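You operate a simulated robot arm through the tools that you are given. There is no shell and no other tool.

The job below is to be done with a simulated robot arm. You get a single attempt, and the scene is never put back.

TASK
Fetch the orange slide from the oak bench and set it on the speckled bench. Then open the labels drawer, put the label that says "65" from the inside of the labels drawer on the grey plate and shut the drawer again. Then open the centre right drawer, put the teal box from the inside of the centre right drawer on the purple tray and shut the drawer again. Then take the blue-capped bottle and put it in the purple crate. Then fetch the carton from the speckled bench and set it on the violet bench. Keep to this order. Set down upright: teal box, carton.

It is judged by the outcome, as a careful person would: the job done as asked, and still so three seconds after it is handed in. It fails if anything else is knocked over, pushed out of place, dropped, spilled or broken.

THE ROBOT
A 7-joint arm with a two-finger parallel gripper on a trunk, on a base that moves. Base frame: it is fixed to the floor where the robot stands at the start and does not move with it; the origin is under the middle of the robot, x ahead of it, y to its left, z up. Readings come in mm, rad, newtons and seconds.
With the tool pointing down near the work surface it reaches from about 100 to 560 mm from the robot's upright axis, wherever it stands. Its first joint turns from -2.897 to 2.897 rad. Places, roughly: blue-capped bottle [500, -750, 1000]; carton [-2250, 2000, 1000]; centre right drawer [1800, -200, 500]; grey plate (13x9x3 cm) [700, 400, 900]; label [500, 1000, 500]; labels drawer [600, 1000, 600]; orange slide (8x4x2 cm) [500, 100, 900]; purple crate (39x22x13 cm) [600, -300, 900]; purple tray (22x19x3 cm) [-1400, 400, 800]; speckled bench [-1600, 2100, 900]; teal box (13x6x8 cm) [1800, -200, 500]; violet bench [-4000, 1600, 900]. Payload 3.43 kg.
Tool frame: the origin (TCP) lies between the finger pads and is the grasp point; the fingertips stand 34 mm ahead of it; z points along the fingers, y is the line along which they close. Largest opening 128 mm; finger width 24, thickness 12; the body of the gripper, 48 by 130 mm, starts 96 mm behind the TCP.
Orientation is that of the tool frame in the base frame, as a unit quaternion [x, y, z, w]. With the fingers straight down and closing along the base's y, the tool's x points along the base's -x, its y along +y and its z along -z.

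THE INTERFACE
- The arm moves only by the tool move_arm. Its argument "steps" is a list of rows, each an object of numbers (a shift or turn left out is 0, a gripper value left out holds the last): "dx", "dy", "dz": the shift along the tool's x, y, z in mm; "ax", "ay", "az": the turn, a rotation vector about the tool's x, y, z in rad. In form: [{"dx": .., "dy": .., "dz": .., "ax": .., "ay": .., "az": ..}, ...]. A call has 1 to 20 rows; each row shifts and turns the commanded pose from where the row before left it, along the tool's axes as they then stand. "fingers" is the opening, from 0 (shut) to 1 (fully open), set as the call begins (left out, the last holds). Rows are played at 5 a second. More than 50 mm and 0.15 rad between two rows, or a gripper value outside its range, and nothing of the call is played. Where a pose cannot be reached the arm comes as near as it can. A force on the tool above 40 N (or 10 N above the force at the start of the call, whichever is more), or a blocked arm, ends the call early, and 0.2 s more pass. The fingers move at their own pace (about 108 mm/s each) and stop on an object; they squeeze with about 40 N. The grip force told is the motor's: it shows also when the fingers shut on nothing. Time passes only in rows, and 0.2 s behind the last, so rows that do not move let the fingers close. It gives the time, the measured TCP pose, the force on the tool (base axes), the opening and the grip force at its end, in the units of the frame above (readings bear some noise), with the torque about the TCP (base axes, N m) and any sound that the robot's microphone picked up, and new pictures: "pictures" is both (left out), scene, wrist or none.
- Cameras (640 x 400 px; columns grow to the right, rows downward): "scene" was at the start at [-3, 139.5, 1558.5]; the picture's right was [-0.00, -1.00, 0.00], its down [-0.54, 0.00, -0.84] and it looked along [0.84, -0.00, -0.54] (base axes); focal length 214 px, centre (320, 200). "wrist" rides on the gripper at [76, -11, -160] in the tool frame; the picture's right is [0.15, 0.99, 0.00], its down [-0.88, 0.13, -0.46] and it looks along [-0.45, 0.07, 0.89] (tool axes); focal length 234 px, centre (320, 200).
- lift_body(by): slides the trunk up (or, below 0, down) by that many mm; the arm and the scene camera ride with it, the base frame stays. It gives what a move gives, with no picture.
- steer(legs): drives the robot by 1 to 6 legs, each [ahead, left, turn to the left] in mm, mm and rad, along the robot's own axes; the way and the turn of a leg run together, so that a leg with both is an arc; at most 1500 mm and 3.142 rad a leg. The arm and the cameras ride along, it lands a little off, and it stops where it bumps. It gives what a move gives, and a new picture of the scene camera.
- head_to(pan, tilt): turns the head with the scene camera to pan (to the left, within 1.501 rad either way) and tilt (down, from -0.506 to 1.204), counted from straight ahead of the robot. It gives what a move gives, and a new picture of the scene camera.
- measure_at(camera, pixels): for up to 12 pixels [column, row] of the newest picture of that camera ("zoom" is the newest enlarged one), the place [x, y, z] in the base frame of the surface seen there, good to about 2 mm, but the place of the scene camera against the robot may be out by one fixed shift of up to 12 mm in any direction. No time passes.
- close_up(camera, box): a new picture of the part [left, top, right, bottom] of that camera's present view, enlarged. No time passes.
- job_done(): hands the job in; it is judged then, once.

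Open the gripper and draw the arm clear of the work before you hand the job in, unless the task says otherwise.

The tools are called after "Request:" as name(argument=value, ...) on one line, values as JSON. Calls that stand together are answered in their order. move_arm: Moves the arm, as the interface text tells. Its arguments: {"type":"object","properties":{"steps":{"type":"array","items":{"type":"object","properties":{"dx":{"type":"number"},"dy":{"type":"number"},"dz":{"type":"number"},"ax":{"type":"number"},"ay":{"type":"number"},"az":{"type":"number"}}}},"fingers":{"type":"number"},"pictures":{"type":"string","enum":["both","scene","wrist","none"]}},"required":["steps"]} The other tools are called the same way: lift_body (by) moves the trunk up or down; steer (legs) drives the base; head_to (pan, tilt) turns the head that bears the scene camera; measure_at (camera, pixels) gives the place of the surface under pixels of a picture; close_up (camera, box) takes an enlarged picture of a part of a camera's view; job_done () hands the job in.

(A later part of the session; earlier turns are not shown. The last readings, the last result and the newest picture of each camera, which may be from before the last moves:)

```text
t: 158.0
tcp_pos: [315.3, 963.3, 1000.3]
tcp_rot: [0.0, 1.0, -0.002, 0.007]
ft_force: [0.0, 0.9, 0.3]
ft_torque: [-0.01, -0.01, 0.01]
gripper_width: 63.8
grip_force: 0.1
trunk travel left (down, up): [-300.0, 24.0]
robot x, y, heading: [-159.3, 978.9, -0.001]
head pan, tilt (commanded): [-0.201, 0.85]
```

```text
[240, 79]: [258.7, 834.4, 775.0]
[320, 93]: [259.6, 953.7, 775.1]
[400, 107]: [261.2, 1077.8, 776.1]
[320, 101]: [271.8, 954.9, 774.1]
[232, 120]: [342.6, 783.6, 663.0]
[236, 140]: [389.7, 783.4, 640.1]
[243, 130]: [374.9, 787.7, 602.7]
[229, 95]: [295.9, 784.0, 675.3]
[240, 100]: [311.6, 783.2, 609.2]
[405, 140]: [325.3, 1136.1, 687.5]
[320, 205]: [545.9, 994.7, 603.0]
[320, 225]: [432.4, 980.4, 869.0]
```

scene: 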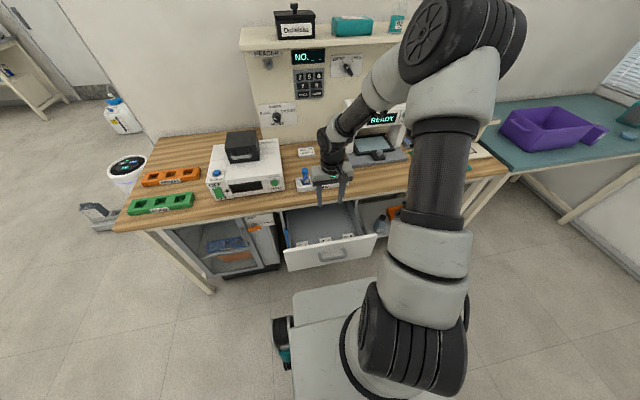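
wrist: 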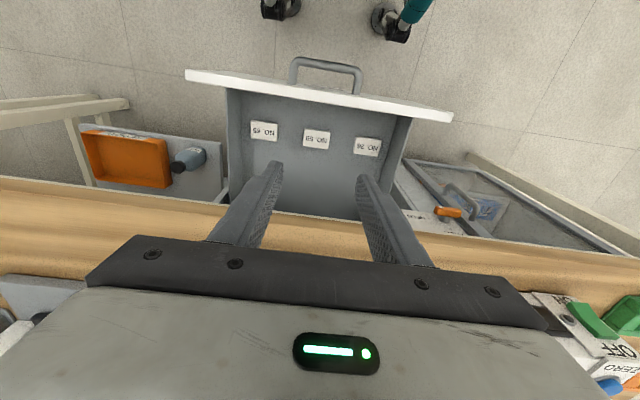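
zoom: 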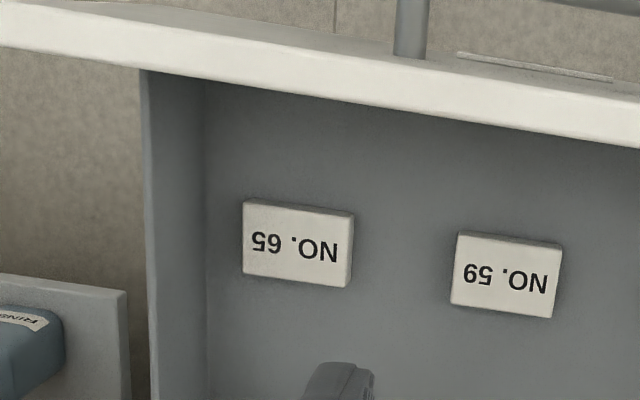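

The panel top is at 775 and the side wall at y≈785; a y-grasp would bring the camera close to the panel. I'll open the drawer ~60 mm more by hooking closed fingers behind the front panel, then grasp across x. First I lower the closed fingers to (295, 960, 742).

Request:
move_arm(steps=[{"dx": 10, "dy": -1}, {"dx": 10, "dy": -1}, {"dz": 30}, {"dz": 45}, {"dz": 45}, {"dz": 45}, {"dz": 45}, {"dz": 45}, {"dz": 3}, {}], fingers=0)

```text
t: 160.2
tcp_pos: [300.8, 958.8, 741.7]
tcp_rot: [0.0, 1.0, -0.002, 0.007]
ft_force: [-0.1, 0.6, 0.8]
ft_torque: [0.01, 0.02, -0.02]
gripper_width: 0.3
grip_force: 33.2
trunk travel left (down, up): [-300.0, 24.0]
robot x, y, heading: [-165.6, 974.4, -0.0]
head pan, tilt (commanded): [-0.201, 0.85]
```

scene: 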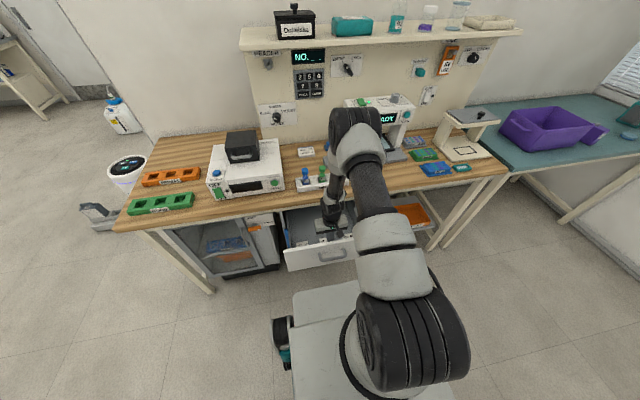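
wrist: 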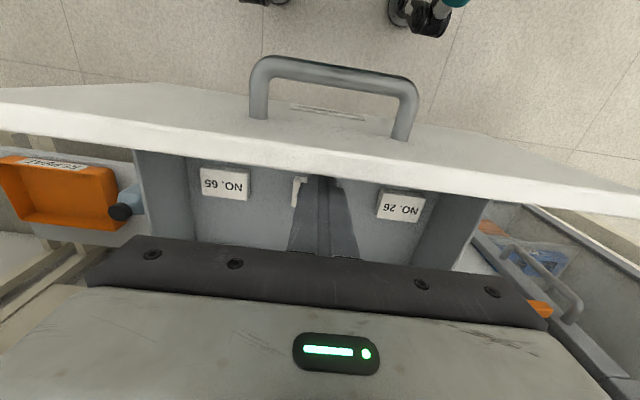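

Fingers are behind the front panel. I pull toward the robot by ~80 mm, watching the force.

Request:
move_arm(steps=[{"dx": 10}, {"dx": 10}, {"dx": 12}, {"dx": 12}, {"dx": 12}, {"dx": 12}, {"dx": 12}, {}])

```text
t: 162.0
tcp_pos: [220.0, 961.2, 740.5]
tcp_rot: [-0.001, 1.0, -0.002, 0.007]
ft_force: [-0.1, -0.1, -0.7]
ft_torque: [0.02, 0.0, 0.01]
gripper_width: 0.0
grip_force: 33.1
trunk travel left (down, up): [-300.0, 24.0]
robot x, y, heading: [-166.6, 978.0, -0.005]
head pan, tilt (commanded): [-0.201, 0.85]
```

scene: 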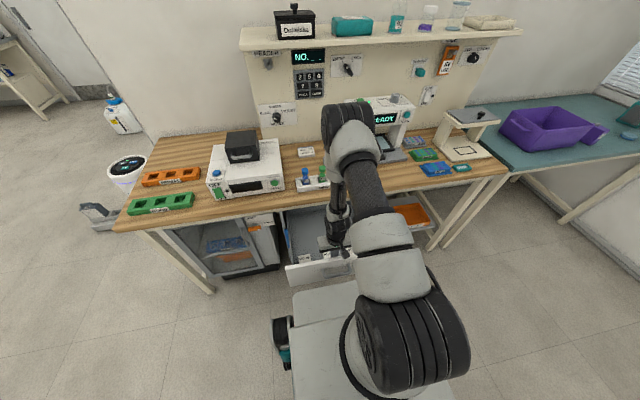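
wrist: 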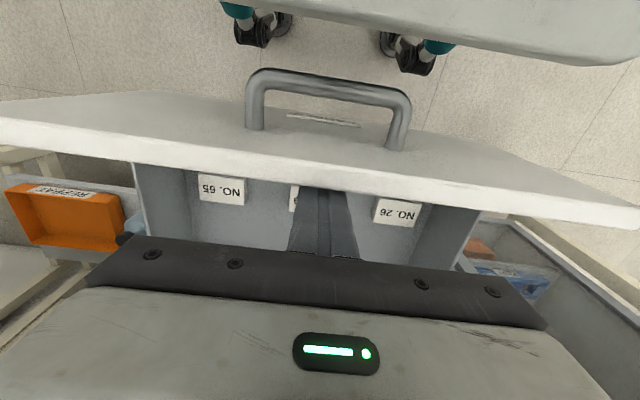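

The drawer slid further (front inner face now ≈207) with no load. I lift out, then roll the tool −90° so the fingers close along x, and open them partly.

Request:
move_arm(steps=[{"dx": -8, "dz": -5}, {"dz": -45}, {"dz": -45}, {"dz": -45}, {"dz": -20, "az": -0.1428}, {"az": -0.1428}, {"az": -0.1428}, {"az": -0.1428}, {"az": -0.1428}, {"az": -0.1428}, {"az": -0.1428}, {"az": -0.1428}, {"az": -0.1428}, {"az": -0.1428}, {"az": -0.1428}, {}], pictures="none")

Request:
move_arm(steps=[{}, {}], fingers=0.6, pictures="wrist")

```text
t: 165.4
tcp_pos: [222.7, 961.4, 900.2]
tcp_rot: [-0.707, 0.707, -0.007, 0.004]
ft_force: [0.8, 0.1, 0.4]
ft_torque: [0.0, -0.02, -0.02]
gripper_width: 0.1
grip_force: 33.8
trunk travel left (down, up): [-300.0, 24.0]
robot x, y, heading: [-164.7, 977.1, 0.003]
head pan, tilt (commanded): [-0.201, 0.85]
```

```text
t: 166.0
tcp_pos: [223.4, 960.3, 899.7]
tcp_rot: [-0.707, 0.708, -0.006, 0.005]
ft_force: [0.6, 0.3, -0.2]
ft_torque: [0.05, 0.01, -0.01]
gripper_width: 76.9
grip_force: 0.1
trunk travel left (down, up): [-300.0, 24.0]
robot x, y, heading: [-166.5, 977.1, -0.003]
head pan, tilt (commanded): [-0.201, 0.85]
```

wrist: 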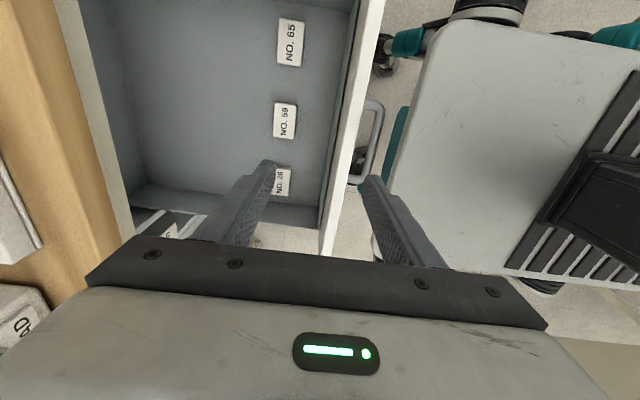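

Tool x is now −y, tool y −x. The "NO. 65" label is at (291,43) in the wrist view; I measure it and move above it.

Request:
measure_at(camera="wrist", pixels=[[291, 43], [281, 22], [303, 25], [280, 65], [301, 66], [335, 60], [360, 60], [372, 130], [412, 130], [410, 60]])

```text
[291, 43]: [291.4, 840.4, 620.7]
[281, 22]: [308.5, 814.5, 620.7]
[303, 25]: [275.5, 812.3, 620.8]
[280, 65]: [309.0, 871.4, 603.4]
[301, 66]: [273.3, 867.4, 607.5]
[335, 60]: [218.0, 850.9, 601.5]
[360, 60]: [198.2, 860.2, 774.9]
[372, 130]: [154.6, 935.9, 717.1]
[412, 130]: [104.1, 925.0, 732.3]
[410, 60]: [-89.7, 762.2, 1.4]
```

Label centre (291.5, 840.5), top 620.7, drawer floor ~603. I move above it to z≈760.

Request:
move_arm(steps=[{"dx": 24, "dy": -13.8, "dz": 28}, {"dx": 24, "dy": -13.8, "dz": 28}, {"dx": 24, "dy": -13.8, "dz": 28}, {"dx": 24, "dy": -13.8, "dz": 28}, {"dx": 24, "dy": -13.8, "dz": 28}, {}])

```text
t: 167.4
tcp_pos: [295.6, 843.0, 762.3]
tcp_rot: [0.707, -0.707, 0.006, -0.004]
ft_force: [-0.1, -0.7, 0.0]
ft_torque: [-0.01, 0.0, 0.0]
gripper_width: 76.9
grip_force: 0.1
trunk travel left (down, up): [-300.0, 24.0]
robot x, y, heading: [-164.5, 976.1, -0.007]
head pan, tilt (commanded): [-0.201, 0.85]
```

scene: 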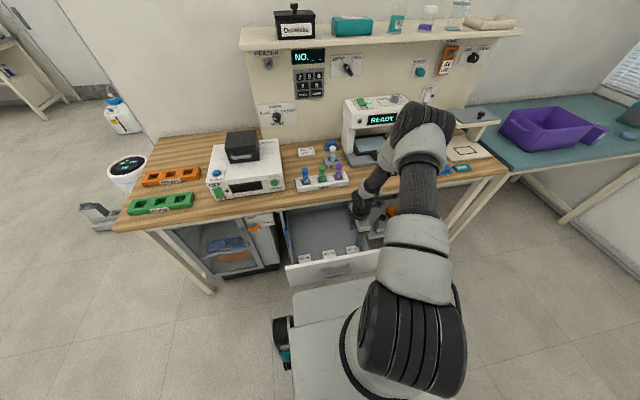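
wrist: 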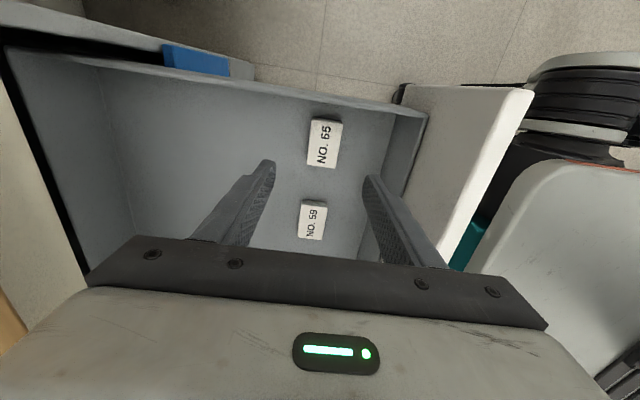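

The label is at (323,143) between the fingers. I verify its position at this range.

Request:
measure_at(camera="wrist", pixels=[[323, 143], [313, 120], [341, 124], [308, 166], [334, 168], [385, 160], [390, 130], [440, 140], [300, 143], [360, 143]])

```text
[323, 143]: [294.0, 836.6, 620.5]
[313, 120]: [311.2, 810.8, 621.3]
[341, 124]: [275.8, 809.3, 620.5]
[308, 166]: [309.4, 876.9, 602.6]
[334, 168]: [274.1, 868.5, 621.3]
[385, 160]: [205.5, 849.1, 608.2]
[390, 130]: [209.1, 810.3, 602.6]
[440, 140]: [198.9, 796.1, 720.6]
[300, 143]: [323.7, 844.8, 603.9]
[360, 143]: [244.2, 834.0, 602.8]
```

Label x 274–311, y 809–868, floor 602.8. I descend to TCP z≈640 (fingertips ≈3 mm above the drawer floor).

Request:
move_arm(steps=[{"dx": 3, "dy": 2.5, "dz": 38}, {"dz": 38}, {"dz": 30}, {"dz": 12}, {}])

```text
t: 168.6
tcp_pos: [294.9, 838.2, 644.2]
tcp_rot: [-0.706, 0.708, -0.007, 0.004]
ft_force: [-0.1, 0.2, -0.1]
ft_torque: [-0.01, -0.01, 0.0]
gripper_width: 76.9
grip_force: 0.0
trunk travel left (down, up): [-300.0, 24.0]
robot x, y, heading: [-166.4, 975.2, 0.001]
head pan, tilt (commanded): [-0.201, 0.85]
```

scene: 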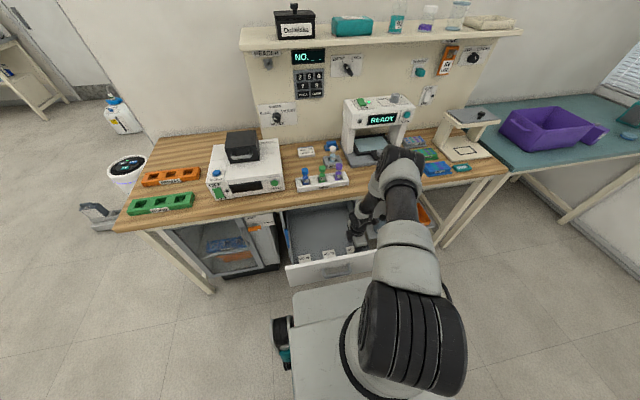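
wrist: 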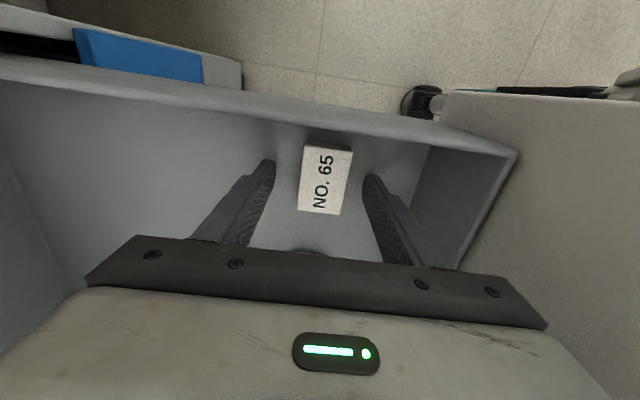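

Fingers straddle the label. I lower another 3 mm and close on it.

Request:
move_arm(steps=[{"dz": 3}, {}], pictures="none")

Request:
move_arm(steps=[{}, {}, {}], fingers=0.1, pictures="wrist")

```text
t: 169.2
tcp_pos: [295.3, 838.9, 639.7]
tcp_rot: [0.707, -0.707, 0.006, -0.003]
ft_force: [-1.0, 0.5, -0.4]
ft_torque: [-0.03, 0.03, -0.01]
gripper_width: 76.6
grip_force: 0.0
trunk travel left (down, up): [-300.0, 24.0]
robot x, y, heading: [-165.1, 976.1, -0.0]
head pan, tilt (commanded): [-0.201, 0.85]
```

```text
t: 170.0
tcp_pos: [295.1, 838.3, 640.9]
tcp_rot: [0.707, -0.707, 0.006, -0.004]
ft_force: [-0.2, 1.0, 0.6]
ft_torque: [0.04, 0.05, -0.02]
gripper_width: 39.1
grip_force: 39.9
trunk travel left (down, up): [-300.0, 24.0]
robot x, y, heading: [-166.6, 974.8, 0.002]
head pan, tilt (commanded): [-0.201, 0.85]
```

wrist: 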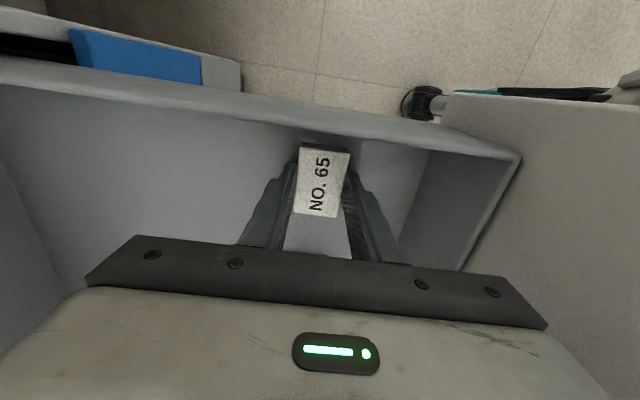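

The label is held (39 mm, 40 N). I lift it straight out of the drawer and draw back.

Request:
move_arm(steps=[{"dz": -20}, {"dz": -40}, {"dz": -45}, {"dz": -45}, {"dz": -45}, {"dz": -45}, {"dz": -45}, {"dz": -45}, {"dz": -40, "dy": 25}, {"dz": -30, "dy": 35}, {"dy": 45, "dz": -15}, {"dy": 45}, {}])

```text
t: 172.8
tcp_pos: [142.6, 841.8, 1054.1]
tcp_rot: [0.707, -0.707, 0.007, -0.005]
ft_force: [-0.3, -0.2, -1.0]
ft_torque: [0.0, 0.0, 0.0]
gripper_width: 39.1
grip_force: 39.9
trunk travel left (down, up): [-300.0, 24.0]
robot x, y, heading: [-164.1, 975.8, -0.004]
head pan, tilt (commanded): [-0.201, 0.85]
```

scene: 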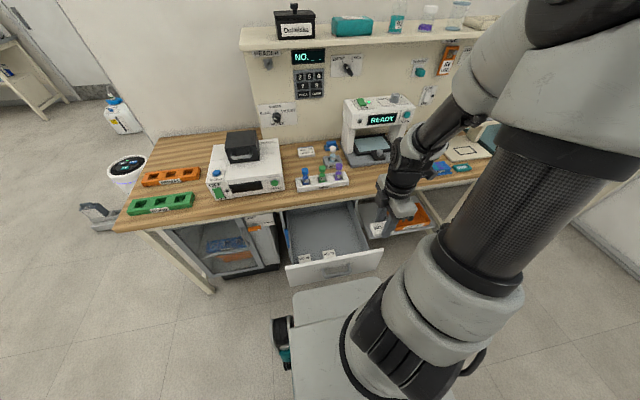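
wrist: 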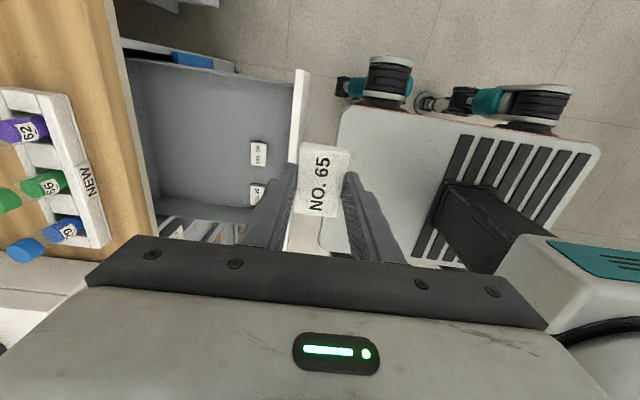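

The label is secure and lifted. I back off a little and drive right to in front of the grey plate (y≈385), keeping clear of the open drawer.

Request:
steer(legs=[[-60, 0, 0], [0, -590, 0]])

Request:
head_to(pan=0.0, tilt=0.7)

```text
t: 179.7
tcp_pos: [75.0, 228.6, 1053.9]
tcp_rot: [-0.701, 0.713, -0.006, 0.004]
ft_force: [-0.2, -0.5, -0.7]
ft_torque: [0.01, -0.04, -0.02]
gripper_width: 39.1
grip_force: 39.9
trunk travel left (down, up): [-300.0, 24.0]
robot x, y, heading: [-234.6, 368.3, -0.013]
head pan, tilt (commanded): [-0.201, 0.85]
```

scene: 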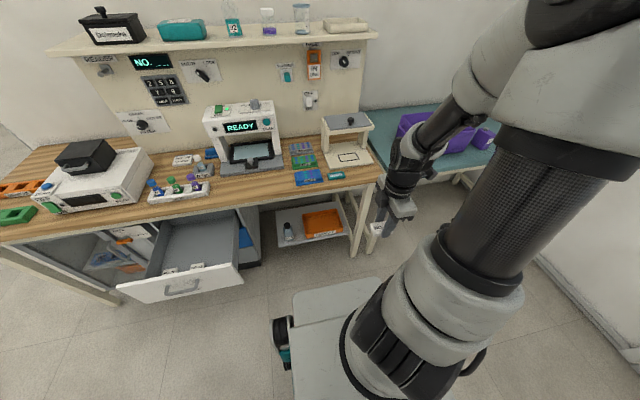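

```text
t: 180.4
tcp_pos: [75.2, 229.3, 1053.5]
tcp_rot: [-0.702, 0.713, -0.007, 0.004]
ft_force: [-0.6, 0.0, -1.0]
ft_torque: [-0.01, -0.01, 0.0]
gripper_width: 38.8
grip_force: 39.4
trunk travel left (down, up): [-300.0, 24.0]
robot x, y, heading: [-230.8, 371.0, -0.017]
head pan, tilt (commanded): [0.0, 0.7]
```

scene: 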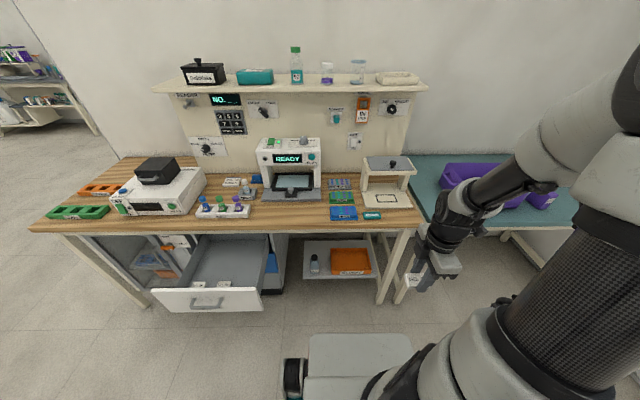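

I zoom on the plates region to locate the grey plate and its surroundings.

Request:
close_up(camera="scene", box=[240, 130, 440, 255])

Request:
measure_at(camera="scene", pixels=[[340, 183], [341, 197], [343, 213], [318, 160], [322, 195], [300, 197], [385, 200], [385, 165], [290, 145], [410, 228], [372, 185], [371, 208]])

```text
3.20 times, centred on (340, 192) of scene
```

zoom: 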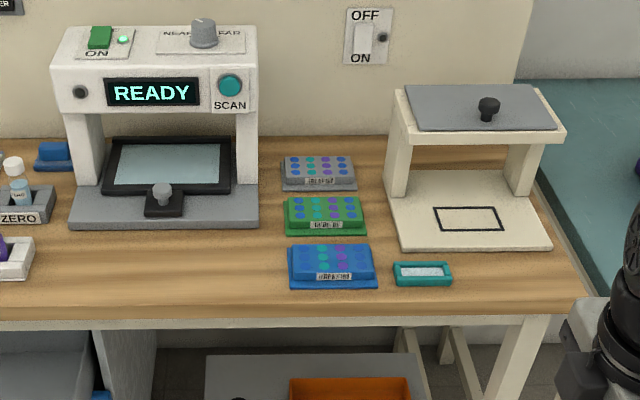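

```text
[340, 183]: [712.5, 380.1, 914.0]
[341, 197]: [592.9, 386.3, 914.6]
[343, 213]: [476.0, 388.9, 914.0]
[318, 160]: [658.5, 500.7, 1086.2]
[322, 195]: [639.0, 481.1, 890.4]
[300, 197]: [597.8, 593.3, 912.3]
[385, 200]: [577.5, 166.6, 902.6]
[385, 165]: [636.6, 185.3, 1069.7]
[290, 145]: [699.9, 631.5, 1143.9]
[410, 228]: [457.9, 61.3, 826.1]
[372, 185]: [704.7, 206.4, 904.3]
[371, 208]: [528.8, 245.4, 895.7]
```

Grey plate top is ≈905 at about (710, 382). I check the lower shelf's front edge before driving forward toward the bench.

Request:
measure_at(camera="scene", pixels=[[340, 278], [310, 276], [360, 279], [350, 268], [315, 265], [385, 300], [360, 340], [410, 345], [420, 230], [300, 230]])

Request:
measure_at(camera="zoom", pixels=[[286, 160], [352, 160], [318, 162], [318, 178], [285, 184], [356, 185], [320, 190], [258, 210], [385, 180], [408, 130]])

```text
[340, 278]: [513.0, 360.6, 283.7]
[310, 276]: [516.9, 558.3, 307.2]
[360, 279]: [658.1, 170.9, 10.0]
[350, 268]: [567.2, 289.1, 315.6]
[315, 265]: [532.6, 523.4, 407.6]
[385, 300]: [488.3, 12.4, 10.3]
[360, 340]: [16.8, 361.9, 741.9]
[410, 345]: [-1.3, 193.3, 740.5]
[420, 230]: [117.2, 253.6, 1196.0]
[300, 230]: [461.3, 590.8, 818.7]
```

```text
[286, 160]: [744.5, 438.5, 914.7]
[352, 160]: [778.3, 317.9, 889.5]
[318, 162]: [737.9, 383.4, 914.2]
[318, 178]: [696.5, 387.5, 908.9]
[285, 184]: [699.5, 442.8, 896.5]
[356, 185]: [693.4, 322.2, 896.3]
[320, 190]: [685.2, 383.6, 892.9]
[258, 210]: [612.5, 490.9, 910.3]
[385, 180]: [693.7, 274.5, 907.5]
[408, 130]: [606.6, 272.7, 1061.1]
```

The shelf front is at x≈513, so there is room. I drive ahead ~390 mm, correcting heading.

Request:
steer(legs=[[0, 0, 0.016], [390, 10, 0]])

```text
t: 183.2
tcp_pos: [446.1, 243.3, 1052.6]
tcp_rot: [-0.705, 0.709, -0.007, 0.003]
ft_force: [0.3, 0.7, 0.0]
ft_torque: [-0.01, 0.02, 0.0]
gripper_width: 39.1
grip_force: 40.1
trunk travel left (down, up): [-300.0, 24.0]
robot x, y, heading: [138.7, 379.6, -0.009]
head pan, tilt (commanded): [0.0, 0.7]
stopped in leg 2: the robot was blocked; the commanded pose is now the measured one
```

scene: 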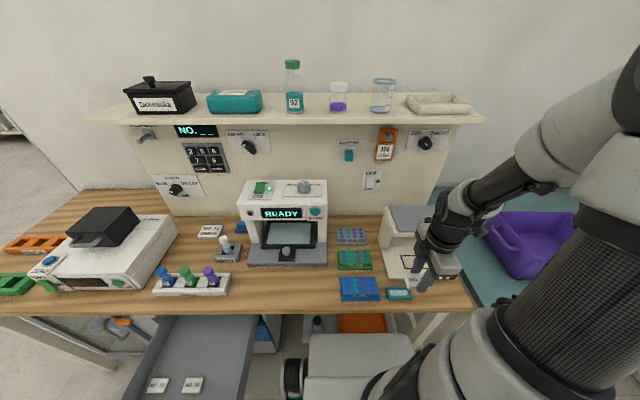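

The base stopped at x≈139 (touching something near the bench), forces on the tool are nil. The plate is ~583 mm from the axis, so I move the arm over it at height, first sideways then forward.

Request:
move_arm(steps=[{"dx": -35}, {"dx": -35}, {"dx": -35}, {"dx": -34}, {"dy": -40}, {"dy": -40}, {"dy": -40}, {"dy": -40}, {"dy": -40, "dz": 10}, {"dy": -40, "dz": 10}, {"dy": -30, "dz": 10}, {}, {}])

```text
t: 185.9
tcp_pos: [717.5, 379.0, 1027.8]
tcp_rot: [-0.704, 0.71, -0.006, 0.004]
ft_force: [0.7, 1.2, -0.1]
ft_torque: [-0.03, -0.01, -0.02]
gripper_width: 39.0
grip_force: 39.9
trunk travel left (down, up): [-300.0, 24.0]
robot x, y, heading: [138.7, 379.6, -0.012]
head pan, tilt (commanded): [0.0, 0.7]
```

scene: 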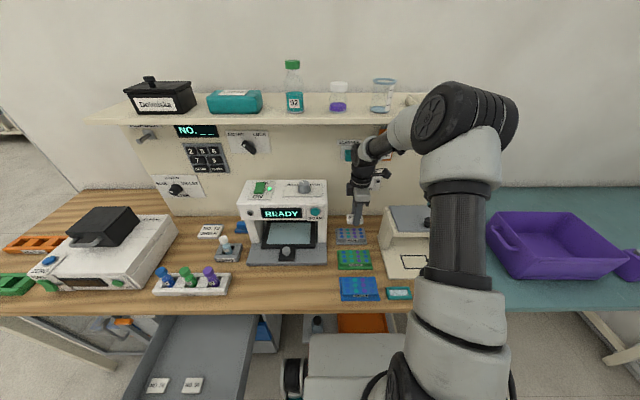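
wrist: 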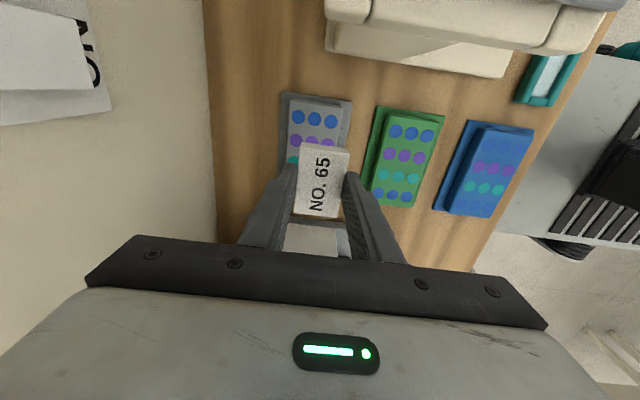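

The arm reached above the grey plate (visible behind the label at (315,125)). I measure the plate's corners with the wrist camera.

Request:
measure_at(camera="wrist", pixels=[[315, 107], [293, 102], [338, 108], [335, 140], [290, 130], [286, 95], [351, 103], [310, 232], [290, 240], [330, 240], [345, 240], [310, 130]])

Request:
close_up(camera="wrist", box=[260, 80, 380, 260])

```text
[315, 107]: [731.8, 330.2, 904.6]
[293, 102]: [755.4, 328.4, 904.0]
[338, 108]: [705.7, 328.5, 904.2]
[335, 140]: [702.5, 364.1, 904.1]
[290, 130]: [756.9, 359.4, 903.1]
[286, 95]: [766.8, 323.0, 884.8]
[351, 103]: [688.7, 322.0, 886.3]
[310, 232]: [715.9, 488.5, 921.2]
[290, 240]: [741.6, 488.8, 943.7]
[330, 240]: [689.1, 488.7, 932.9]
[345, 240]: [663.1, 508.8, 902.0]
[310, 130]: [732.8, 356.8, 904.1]
```

```text
2.22 times, centred on (320, 170) of wrist
```

zoom: 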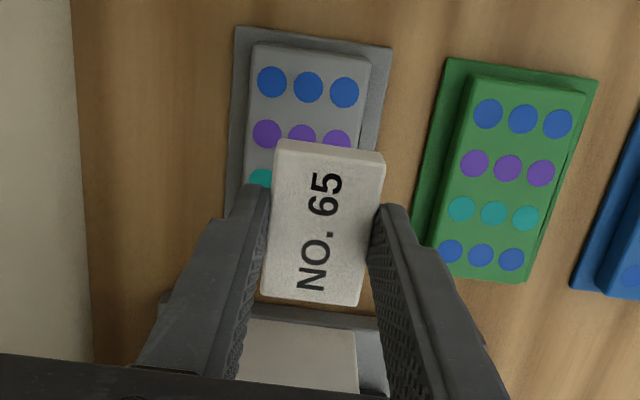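

The plate top is z≈904, x 703–760, y≈325–438, centre (731, 382). I shift over the centre and descend to just above contact.

Request:
move_arm(steps=[{"dy": -13.5, "dx": -3, "dz": 10}, {"dz": 35}, {"dz": 30}, {}])

```text
t: 186.9
tcp_pos: [733.1, 382.8, 953.2]
tcp_rot: [-0.704, 0.71, -0.007, 0.004]
ft_force: [0.6, 0.4, -0.7]
ft_torque: [-0.06, -0.01, 0.0]
gripper_width: 39.3
grip_force: 39.9
trunk travel left (down, up): [-300.0, 24.0]
robot x, y, heading: [138.0, 375.9, -0.013]
head pan, tilt (commanded): [0.0, 0.7]
```

scene: 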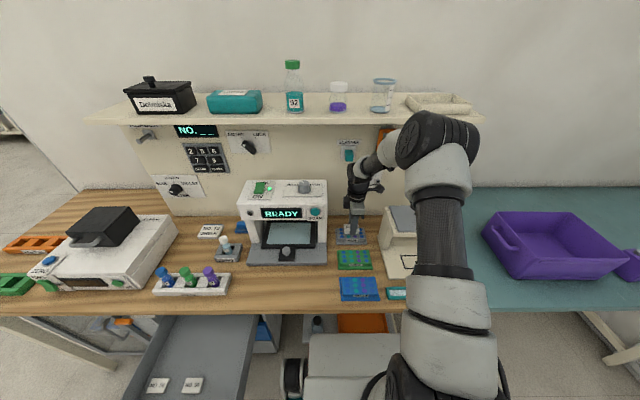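
wrist: 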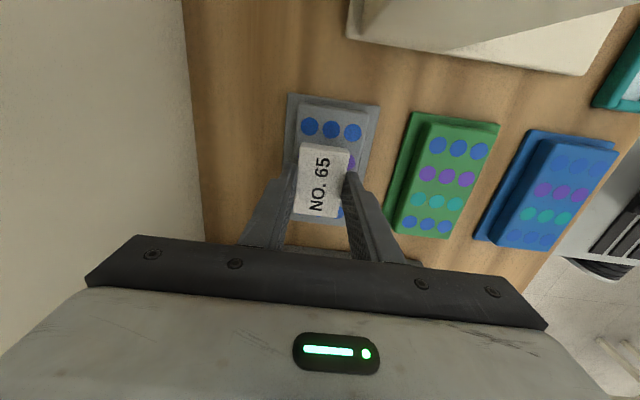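

Label is over the plate. I lower in small steps until contact (expected TCP ≈942).

Request:
move_arm(steps=[{"dz": 5}, {"dz": 3}, {"dz": 1}, {}], pictures="none")

Request:
move_arm(steps=[{"dz": 1}, {"dz": 1}, {}], pictures="wrist")

```text
t: 187.9
tcp_pos: [734.3, 383.7, 943.4]
tcp_rot: [-0.705, 0.71, -0.006, 0.003]
ft_force: [0.2, 0.5, -0.3]
ft_torque: [-0.01, -0.02, 0.03]
gripper_width: 39.1
grip_force: 39.9
trunk travel left (down, up): [-300.0, 24.0]
robot x, y, heading: [137.8, 376.9, -0.008]
head pan, tilt (commanded): [0.0, 0.7]
```

```text
t: 188.8
tcp_pos: [734.2, 383.8, 941.4]
tcp_rot: [-0.704, 0.71, -0.007, 0.004]
ft_force: [-1.0, -0.5, -0.8]
ft_torque: [0.04, -0.03, -0.01]
gripper_width: 39.0
grip_force: 40.1
trunk travel left (down, up): [-300.0, 24.0]
robot x, y, heading: [137.5, 381.8, -0.01]
head pan, tilt (commanded): [0.0, 0.7]
```

wrist: 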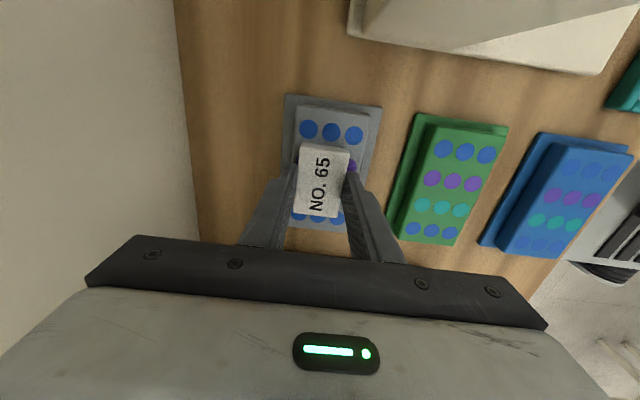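

No clear contact force yet; I measure label top against plate top (label is ~18 mm thick, so it should read ≈922 when seated).

Request:
measure_at(camera="wrist", pixels=[[320, 160], [325, 195], [312, 180], [335, 150], [330, 130], [305, 115], [350, 118], [330, 222]])

Request:
close_up(camera="wrist", box=[270, 90, 390, 250])

```text
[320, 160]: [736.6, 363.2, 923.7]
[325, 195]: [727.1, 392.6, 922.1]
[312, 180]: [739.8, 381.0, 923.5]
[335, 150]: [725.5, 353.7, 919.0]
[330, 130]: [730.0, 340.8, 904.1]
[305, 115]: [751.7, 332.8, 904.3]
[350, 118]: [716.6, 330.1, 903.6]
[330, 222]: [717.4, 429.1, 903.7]
```

```text
2.50 times, centred on (330, 170) of wrist
```

zoom: 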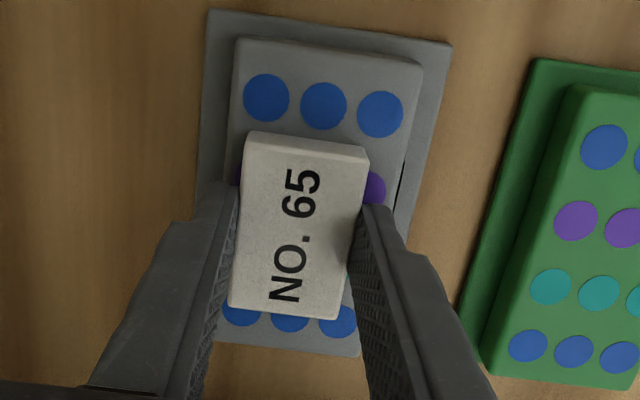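

The label's top reads ~923, within about 1 mm of seated. I lower 1 mm more and release gently with a small opening.

Request:
move_arm(steps=[{"dz": 1}, {}], pictures="none")

Request:
move_arm(steps=[{}, {}, {}], fingers=0.5, pictures="wrist")

```text
t: 189.3
tcp_pos: [734.1, 383.4, 940.3]
tcp_rot: [-0.705, 0.709, -0.007, 0.003]
ft_force: [-0.6, 0.2, 3.3]
ft_torque: [-0.04, 0.1, 0.0]
gripper_width: 39.1
grip_force: 40.5
trunk travel left (down, up): [-300.0, 24.0]
robot x, y, heading: [140.4, 380.5, -0.004]
head pan, tilt (commanded): [0.0, 0.7]
```

```text
t: 190.2
tcp_pos: [733.4, 382.8, 939.5]
tcp_rot: [-0.704, 0.71, -0.007, 0.004]
ft_force: [0.7, -0.4, 0.0]
ft_torque: [0.02, 0.03, 0.0]
gripper_width: 63.9
grip_force: 0.0
trunk travel left (down, up): [-300.0, 24.0]
robot x, y, heading: [137.5, 378.6, -0.009]
head pan, tilt (commanded): [0.0, 0.7]
```

wrist: 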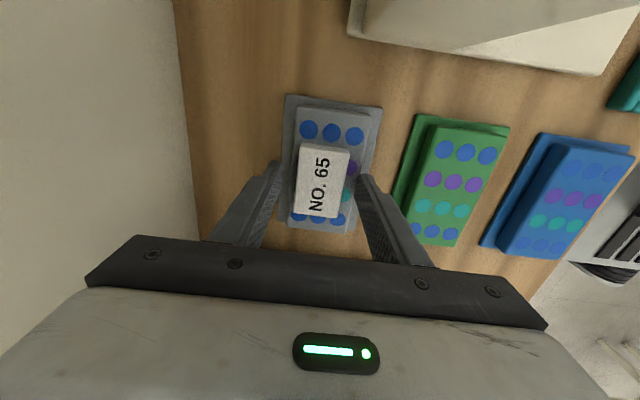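

The label rests on the grey plate, fingers open. I lift straight up and draw the arm back.

Request:
move_arm(steps=[{"dz": -15}, {"dz": -35}, {"dz": -45}, {"dz": -30, "dy": 20}, {"dy": 45}, {"dy": 45}, {"dy": 45}, {"dy": 45}, {"dy": 45}, {"dy": 45}, {}])

```text
t: 192.6
tcp_pos: [438.9, 387.8, 1061.9]
tcp_rot: [-0.704, 0.71, -0.006, 0.004]
ft_force: [0.0, 0.2, 0.5]
ft_torque: [0.03, -0.01, 0.04]
gripper_width: 64.1
grip_force: 0.0
trunk travel left (down, up): [-300.0, 24.0]
robot x, y, heading: [140.9, 376.3, -0.01]
head pan, tilt (commanded): [0.0, 0.7]
```

scene: 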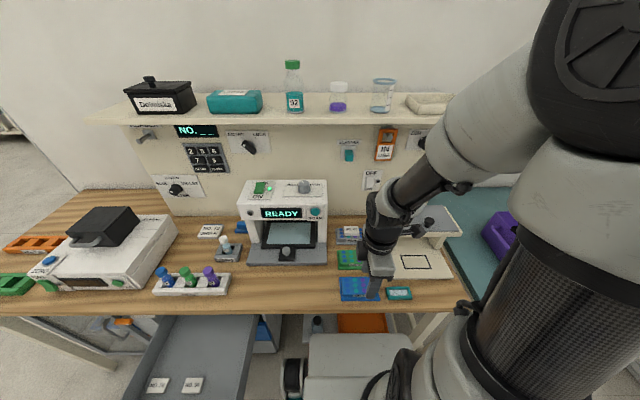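
wrist: 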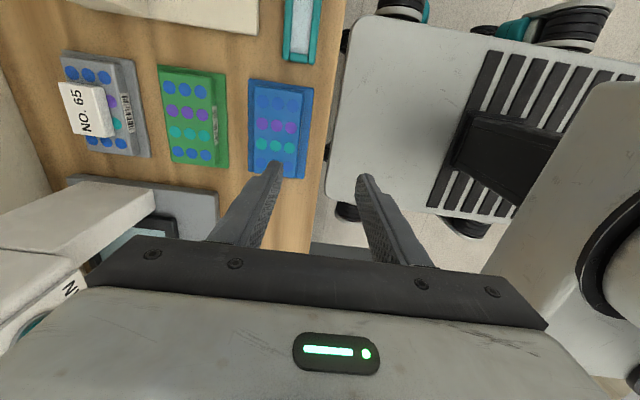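

The "NO. 65" label lies on the grey plate (85,108 in the wrist view). Now I back away from the bench to x≈−330 before preparing to shut the drawer.

Request:
steer(legs=[[-470, 0, 0.01]])

Request:
close_up(camera="scene", box=[240, 130, 440, 255])

```text
t: 195.3
tcp_pos: [-29.6, 391.9, 1063.2]
tcp_rot: [0.713, -0.701, 0.008, -0.005]
ft_force: [0.0, -0.2, 0.3]
ft_torque: [0.02, -0.01, -0.01]
gripper_width: 64.2
grip_force: 0.1
trunk travel left (down, up): [-300.0, 24.0]
robot x, y, heading: [-327.5, 377.3, 0.021]
head pan, tilt (commanded): [0.0, 0.7]
```

scene: 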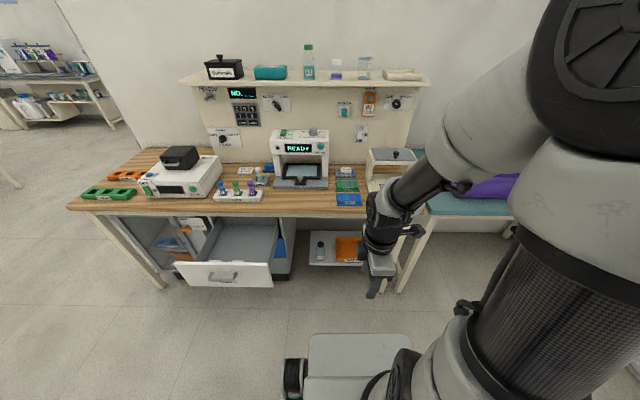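

```text
3.20 times, centred on (340, 192) of scene
```

zoom: 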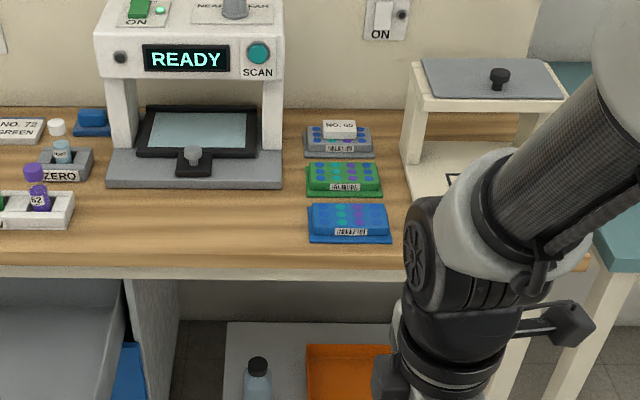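

The label sits on the grey plate. I extend the arm ~200 mm, pitch the tool horizontal (about tool x), with fingers closed for pushing.

Request:
move_arm(steps=[{"dy": -42}, {"dy": -42}, {"dy": -42}, {"dy": -42}, {"dy": -42}, {"ax": 0.1428}, {"ax": 0.1428}, {"ax": 0.1428}, {"ax": 0.1428}, {"ax": 0.1428}, {"ax": 0.1428}, {"ax": 0.1428}, {"ax": 0.1428}, {"ax": 0.1428}, {"ax": 0.1428}, {"ax": 0.1428}, {}, {}], fingers=0)

```text
t: 199.2
tcp_pos: [182.9, 396.6, 1063.3]
tcp_rot: [-0.501, 0.491, -0.5, 0.508]
ft_force: [-0.1, -1.1, 0.2]
ft_torque: [-0.01, -0.01, 0.0]
gripper_width: 0.0
grip_force: 33.1
out of reach, approached as far as the arm can: row 14
trunk travel left (down, up): [-300.0, 24.0]
robot x, y, heading: [-327.1, 379.0, 0.017]
head pan, tilt (commanded): [0.0, 0.7]
```

scene: 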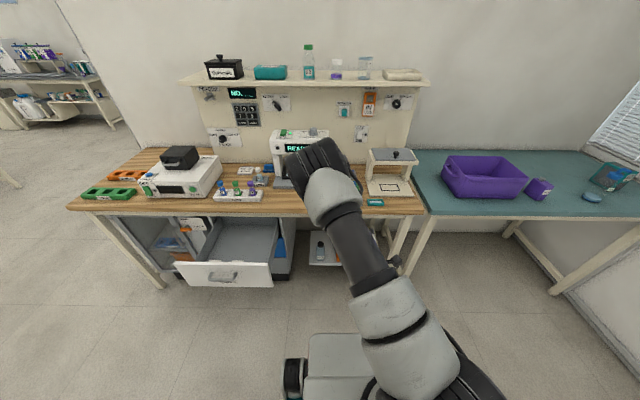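
wrist: 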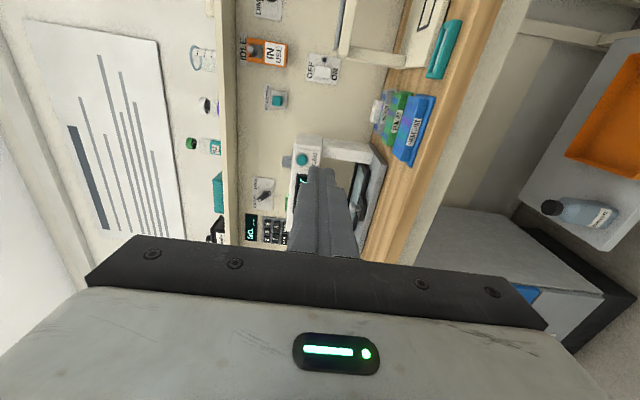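

The tool is horizontal. I lower the trunk by 290 mm, then lower and retract the arm to push height.

Request:
lift_body(by=-290)

Request:
move_arm(steps=[{"dy": 20, "dz": -10}, {"dy": 30, "dz": -20}, {"dy": 30, "dz": -20}, {"dy": 30, "dz": -20}, {"dz": -20}, {}])

```text
t: 202.1
tcp_pos: [184.2, 396.5, 773.9]
tcp_rot: [-0.502, 0.491, -0.5, 0.507]
ft_force: [-0.5, -0.4, 0.3]
ft_torque: [0.07, -0.05, 0.0]
gripper_width: 0.1
grip_force: 32.8
trunk travel left (down, up): [-10.0, 314.0]
robot x, y, heading: [-328.8, 378.9, 0.02]
head pan, tilt (commanded): [0.0, 0.7]
```

```text
t: 203.5
tcp_pos: [96.1, 395.6, 662.9]
tcp_rot: [-0.501, 0.492, -0.5, 0.507]
ft_force: [-1.1, 0.6, 0.4]
ft_torque: [0.01, 0.01, 0.01]
gripper_width: 0.0
grip_force: 32.8
trunk travel left (down, up): [-10.0, 314.0]
robot x, y, heading: [-326.0, 382.2, 0.024]
head pan, tilt (commanded): [0.0, 0.7]
```

scene: 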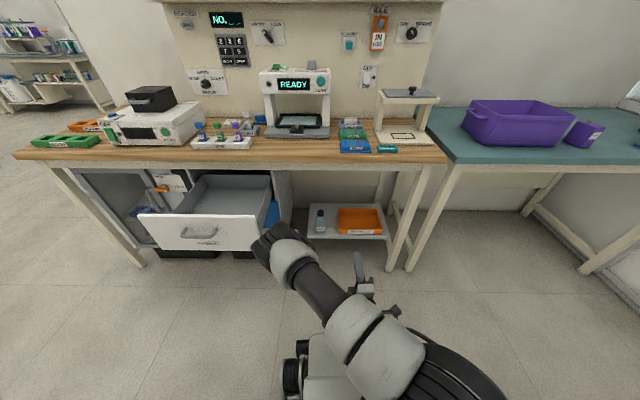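
wrist: 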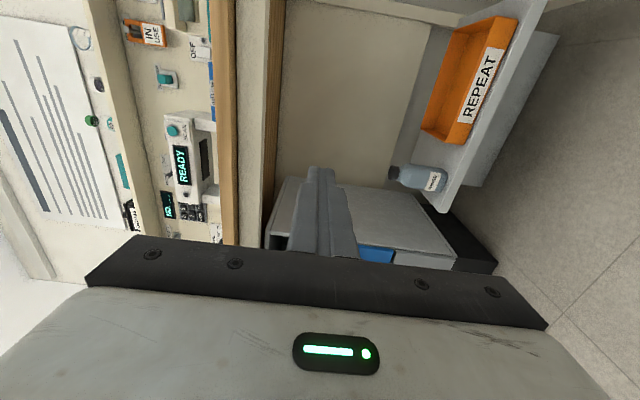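

TCP is at (96, 396, 663). I drive left so the tool faces the drawer's centre, staying 40 mm further back.

Request:
steer(legs=[[-40, 0, -0.02], [0, 565, 0]])

```text
t: 209.8
tcp_pos: [52.6, 950.3, 662.4]
tcp_rot: [-0.499, 0.493, -0.502, 0.505]
ft_force: [-0.4, 0.1, -0.5]
ft_torque: [0.01, 0.04, -0.01]
gripper_width: 0.0
grip_force: 33.0
trunk travel left (down, up): [-10.0, 314.0]
robot x, y, heading: [-369.1, 936.5, 0.009]
head pan, tilt (commanded): [0.0, 0.7]
```

scene: 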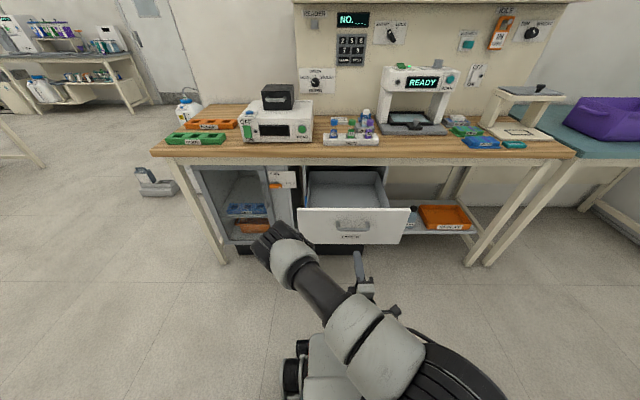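

The tool faces the drawer front (tips ≈ x 87, panel ≈191). I drive 90 mm forward to near contact.

Request:
steer(legs=[[90, 10, -0.009]])

Request:
move_arm(steps=[{"dz": 10}, {"dz": 15}, {"dz": 20}, {"dz": 20}, {"dz": 20}, {"dz": 20}, {"dz": 20}, {}])

```text
t: 210.9
tcp_pos: [145.8, 957.3, 662.0]
tcp_rot: [0.497, -0.496, 0.506, -0.502]
ft_force: [0.2, -0.4, 0.0]
ft_torque: [-0.03, 0.01, -0.01]
gripper_width: 0.1
grip_force: 32.4
trunk travel left (down, up): [-10.0, 314.0]
robot x, y, heading: [-281.4, 948.0, 0.001]
head pan, tilt (commanded): [0.0, 0.7]
```

scene: 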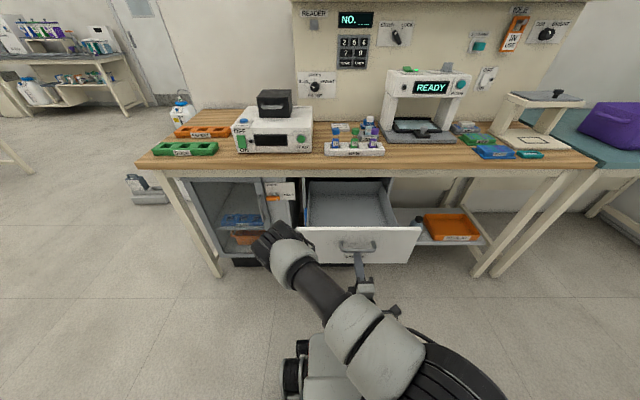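

```text
t: 212.7
tcp_pos: [269.9, 954.2, 664.0]
tcp_rot: [0.497, -0.496, 0.505, -0.502]
ft_force: [0.3, 0.2, -0.6]
ft_torque: [-0.01, -0.01, 0.0]
gripper_width: 0.0
grip_force: 33.1
trunk travel left (down, up): [-10.0, 314.0]
robot x, y, heading: [-282.2, 946.0, -0.002]
head pan, tilt (commanded): [0.0, 0.7]
```

scene: 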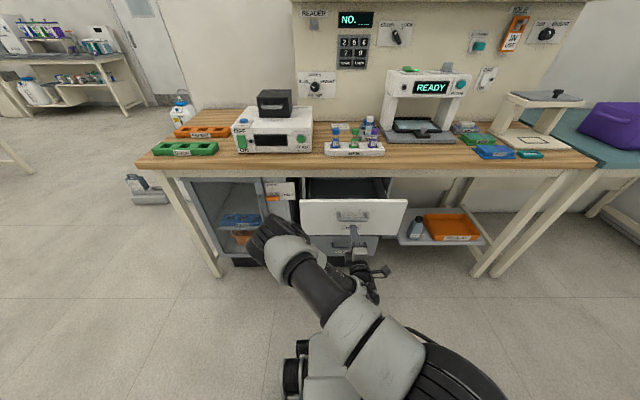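
wrist: 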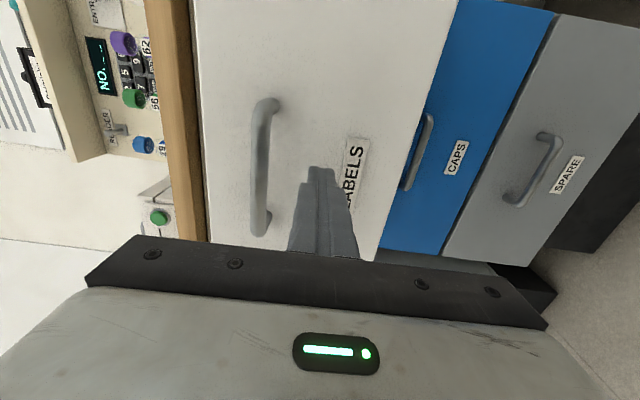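

The drawer slides in smoothly. I push 80 mm more with the arm, then advance the base and finish with the arm.

Request:
move_arm(steps=[{"dz": 20}, {"dz": 20}, {"dz": 20}, {"dz": 20}, {}], pictures="none")

Request:
steer(legs=[[70, 0, 0]])

```text
t: 213.9
tcp_pos: [348.2, 954.3, 666.4]
tcp_rot: [0.497, -0.496, 0.504, -0.502]
ft_force: [-0.4, 0.0, -0.6]
ft_torque: [-0.04, 0.04, 0.03]
gripper_width: 0.0
grip_force: 32.8
trunk travel left (down, up): [-10.0, 314.0]
robot x, y, heading: [-278.8, 946.9, -0.006]
head pan, tilt (commanded): [0.0, 0.7]
```

```text
t: 215.0
tcp_pos: [419.2, 954.3, 665.9]
tcp_rot: [0.497, -0.496, 0.505, -0.502]
ft_force: [-0.3, 0.7, 0.1]
ft_torque: [0.02, 0.02, 0.0]
gripper_width: 0.2
grip_force: 33.0
trunk travel left (down, up): [-10.0, 314.0]
robot x, y, heading: [-210.1, 943.1, -0.007]
head pan, tilt (commanded): [0.0, 0.7]
```

scene: 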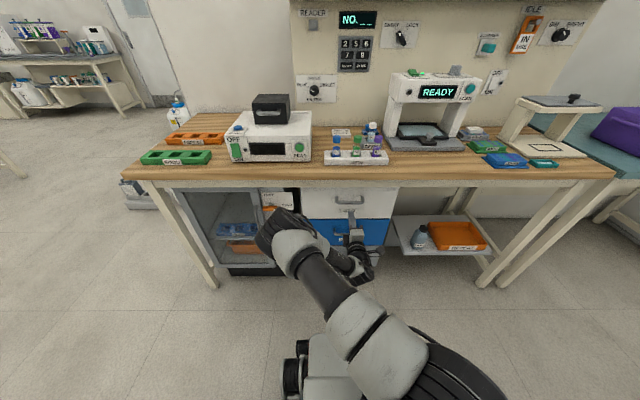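

Fingertips are at ≈453; about 43 mm remain. I push slowly until the drawer meets its stop.

Request:
move_arm(steps=[{"dz": 12}, {"dz": 12}, {"dz": 8}, {"dz": 5}, {"dz": 4}, {}])

```text
t: 216.4
tcp_pos: [461.3, 953.1, 665.5]
tcp_rot: [0.497, -0.496, 0.504, -0.503]
ft_force: [-0.2, -0.8, -0.3]
ft_torque: [-0.02, -0.02, 0.01]
gripper_width: 0.2
grip_force: 32.9
trunk travel left (down, up): [-10.0, 314.0]
robot x, y, heading: [-207.5, 947.0, -0.006]
head pan, tilt (commanded): [0.0, 0.7]
```

scene: 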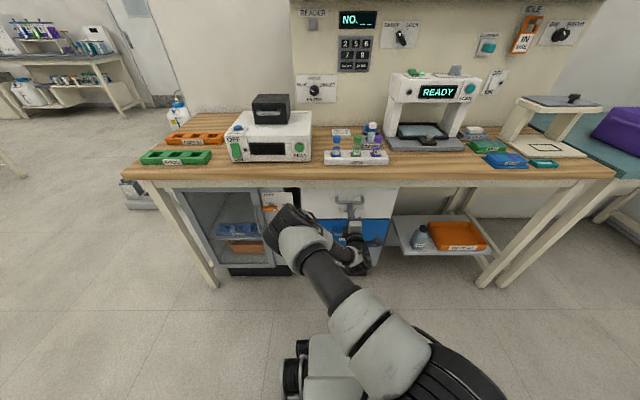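
wrist: 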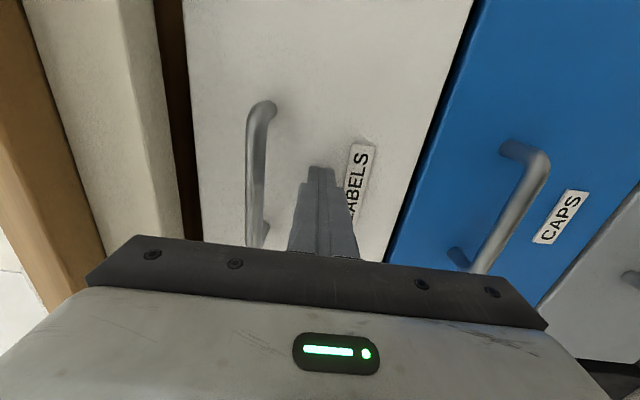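

I compare the white panel's plane with the blue one's to see whether it is fully shut.

Request:
measure_at(camera="wrist", pixels=[[320, 60], [360, 100], [230, 100], [460, 100], [440, 160], [480, 60], [400, 60]])

Request:
move_arm(steps=[{"dz": 3}, {"dz": 3}, {}], pictures="none")

```text
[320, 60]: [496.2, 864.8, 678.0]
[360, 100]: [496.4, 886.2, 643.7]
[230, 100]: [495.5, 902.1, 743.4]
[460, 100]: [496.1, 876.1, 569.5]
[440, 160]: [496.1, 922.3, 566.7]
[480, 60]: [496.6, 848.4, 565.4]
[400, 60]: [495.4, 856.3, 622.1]
```

```text
t: 217.0
tcp_pos: [461.6, 953.4, 664.1]
tcp_rot: [0.497, -0.497, 0.505, -0.501]
ft_force: [-14.3, 1.0, 6.7]
ft_torque: [0.05, -0.15, 0.14]
gripper_width: 0.2
grip_force: 33.2
trunk travel left (down, up): [-10.0, 314.0]
robot x, y, heading: [-211.7, 950.5, -0.002]
head pan, tilt (commanded): [0.0, 0.7]
stopped in row 2: the force on the tool passed its limit at 45 N (the readings are from after the stop); the commanded pose is now the measured one
```

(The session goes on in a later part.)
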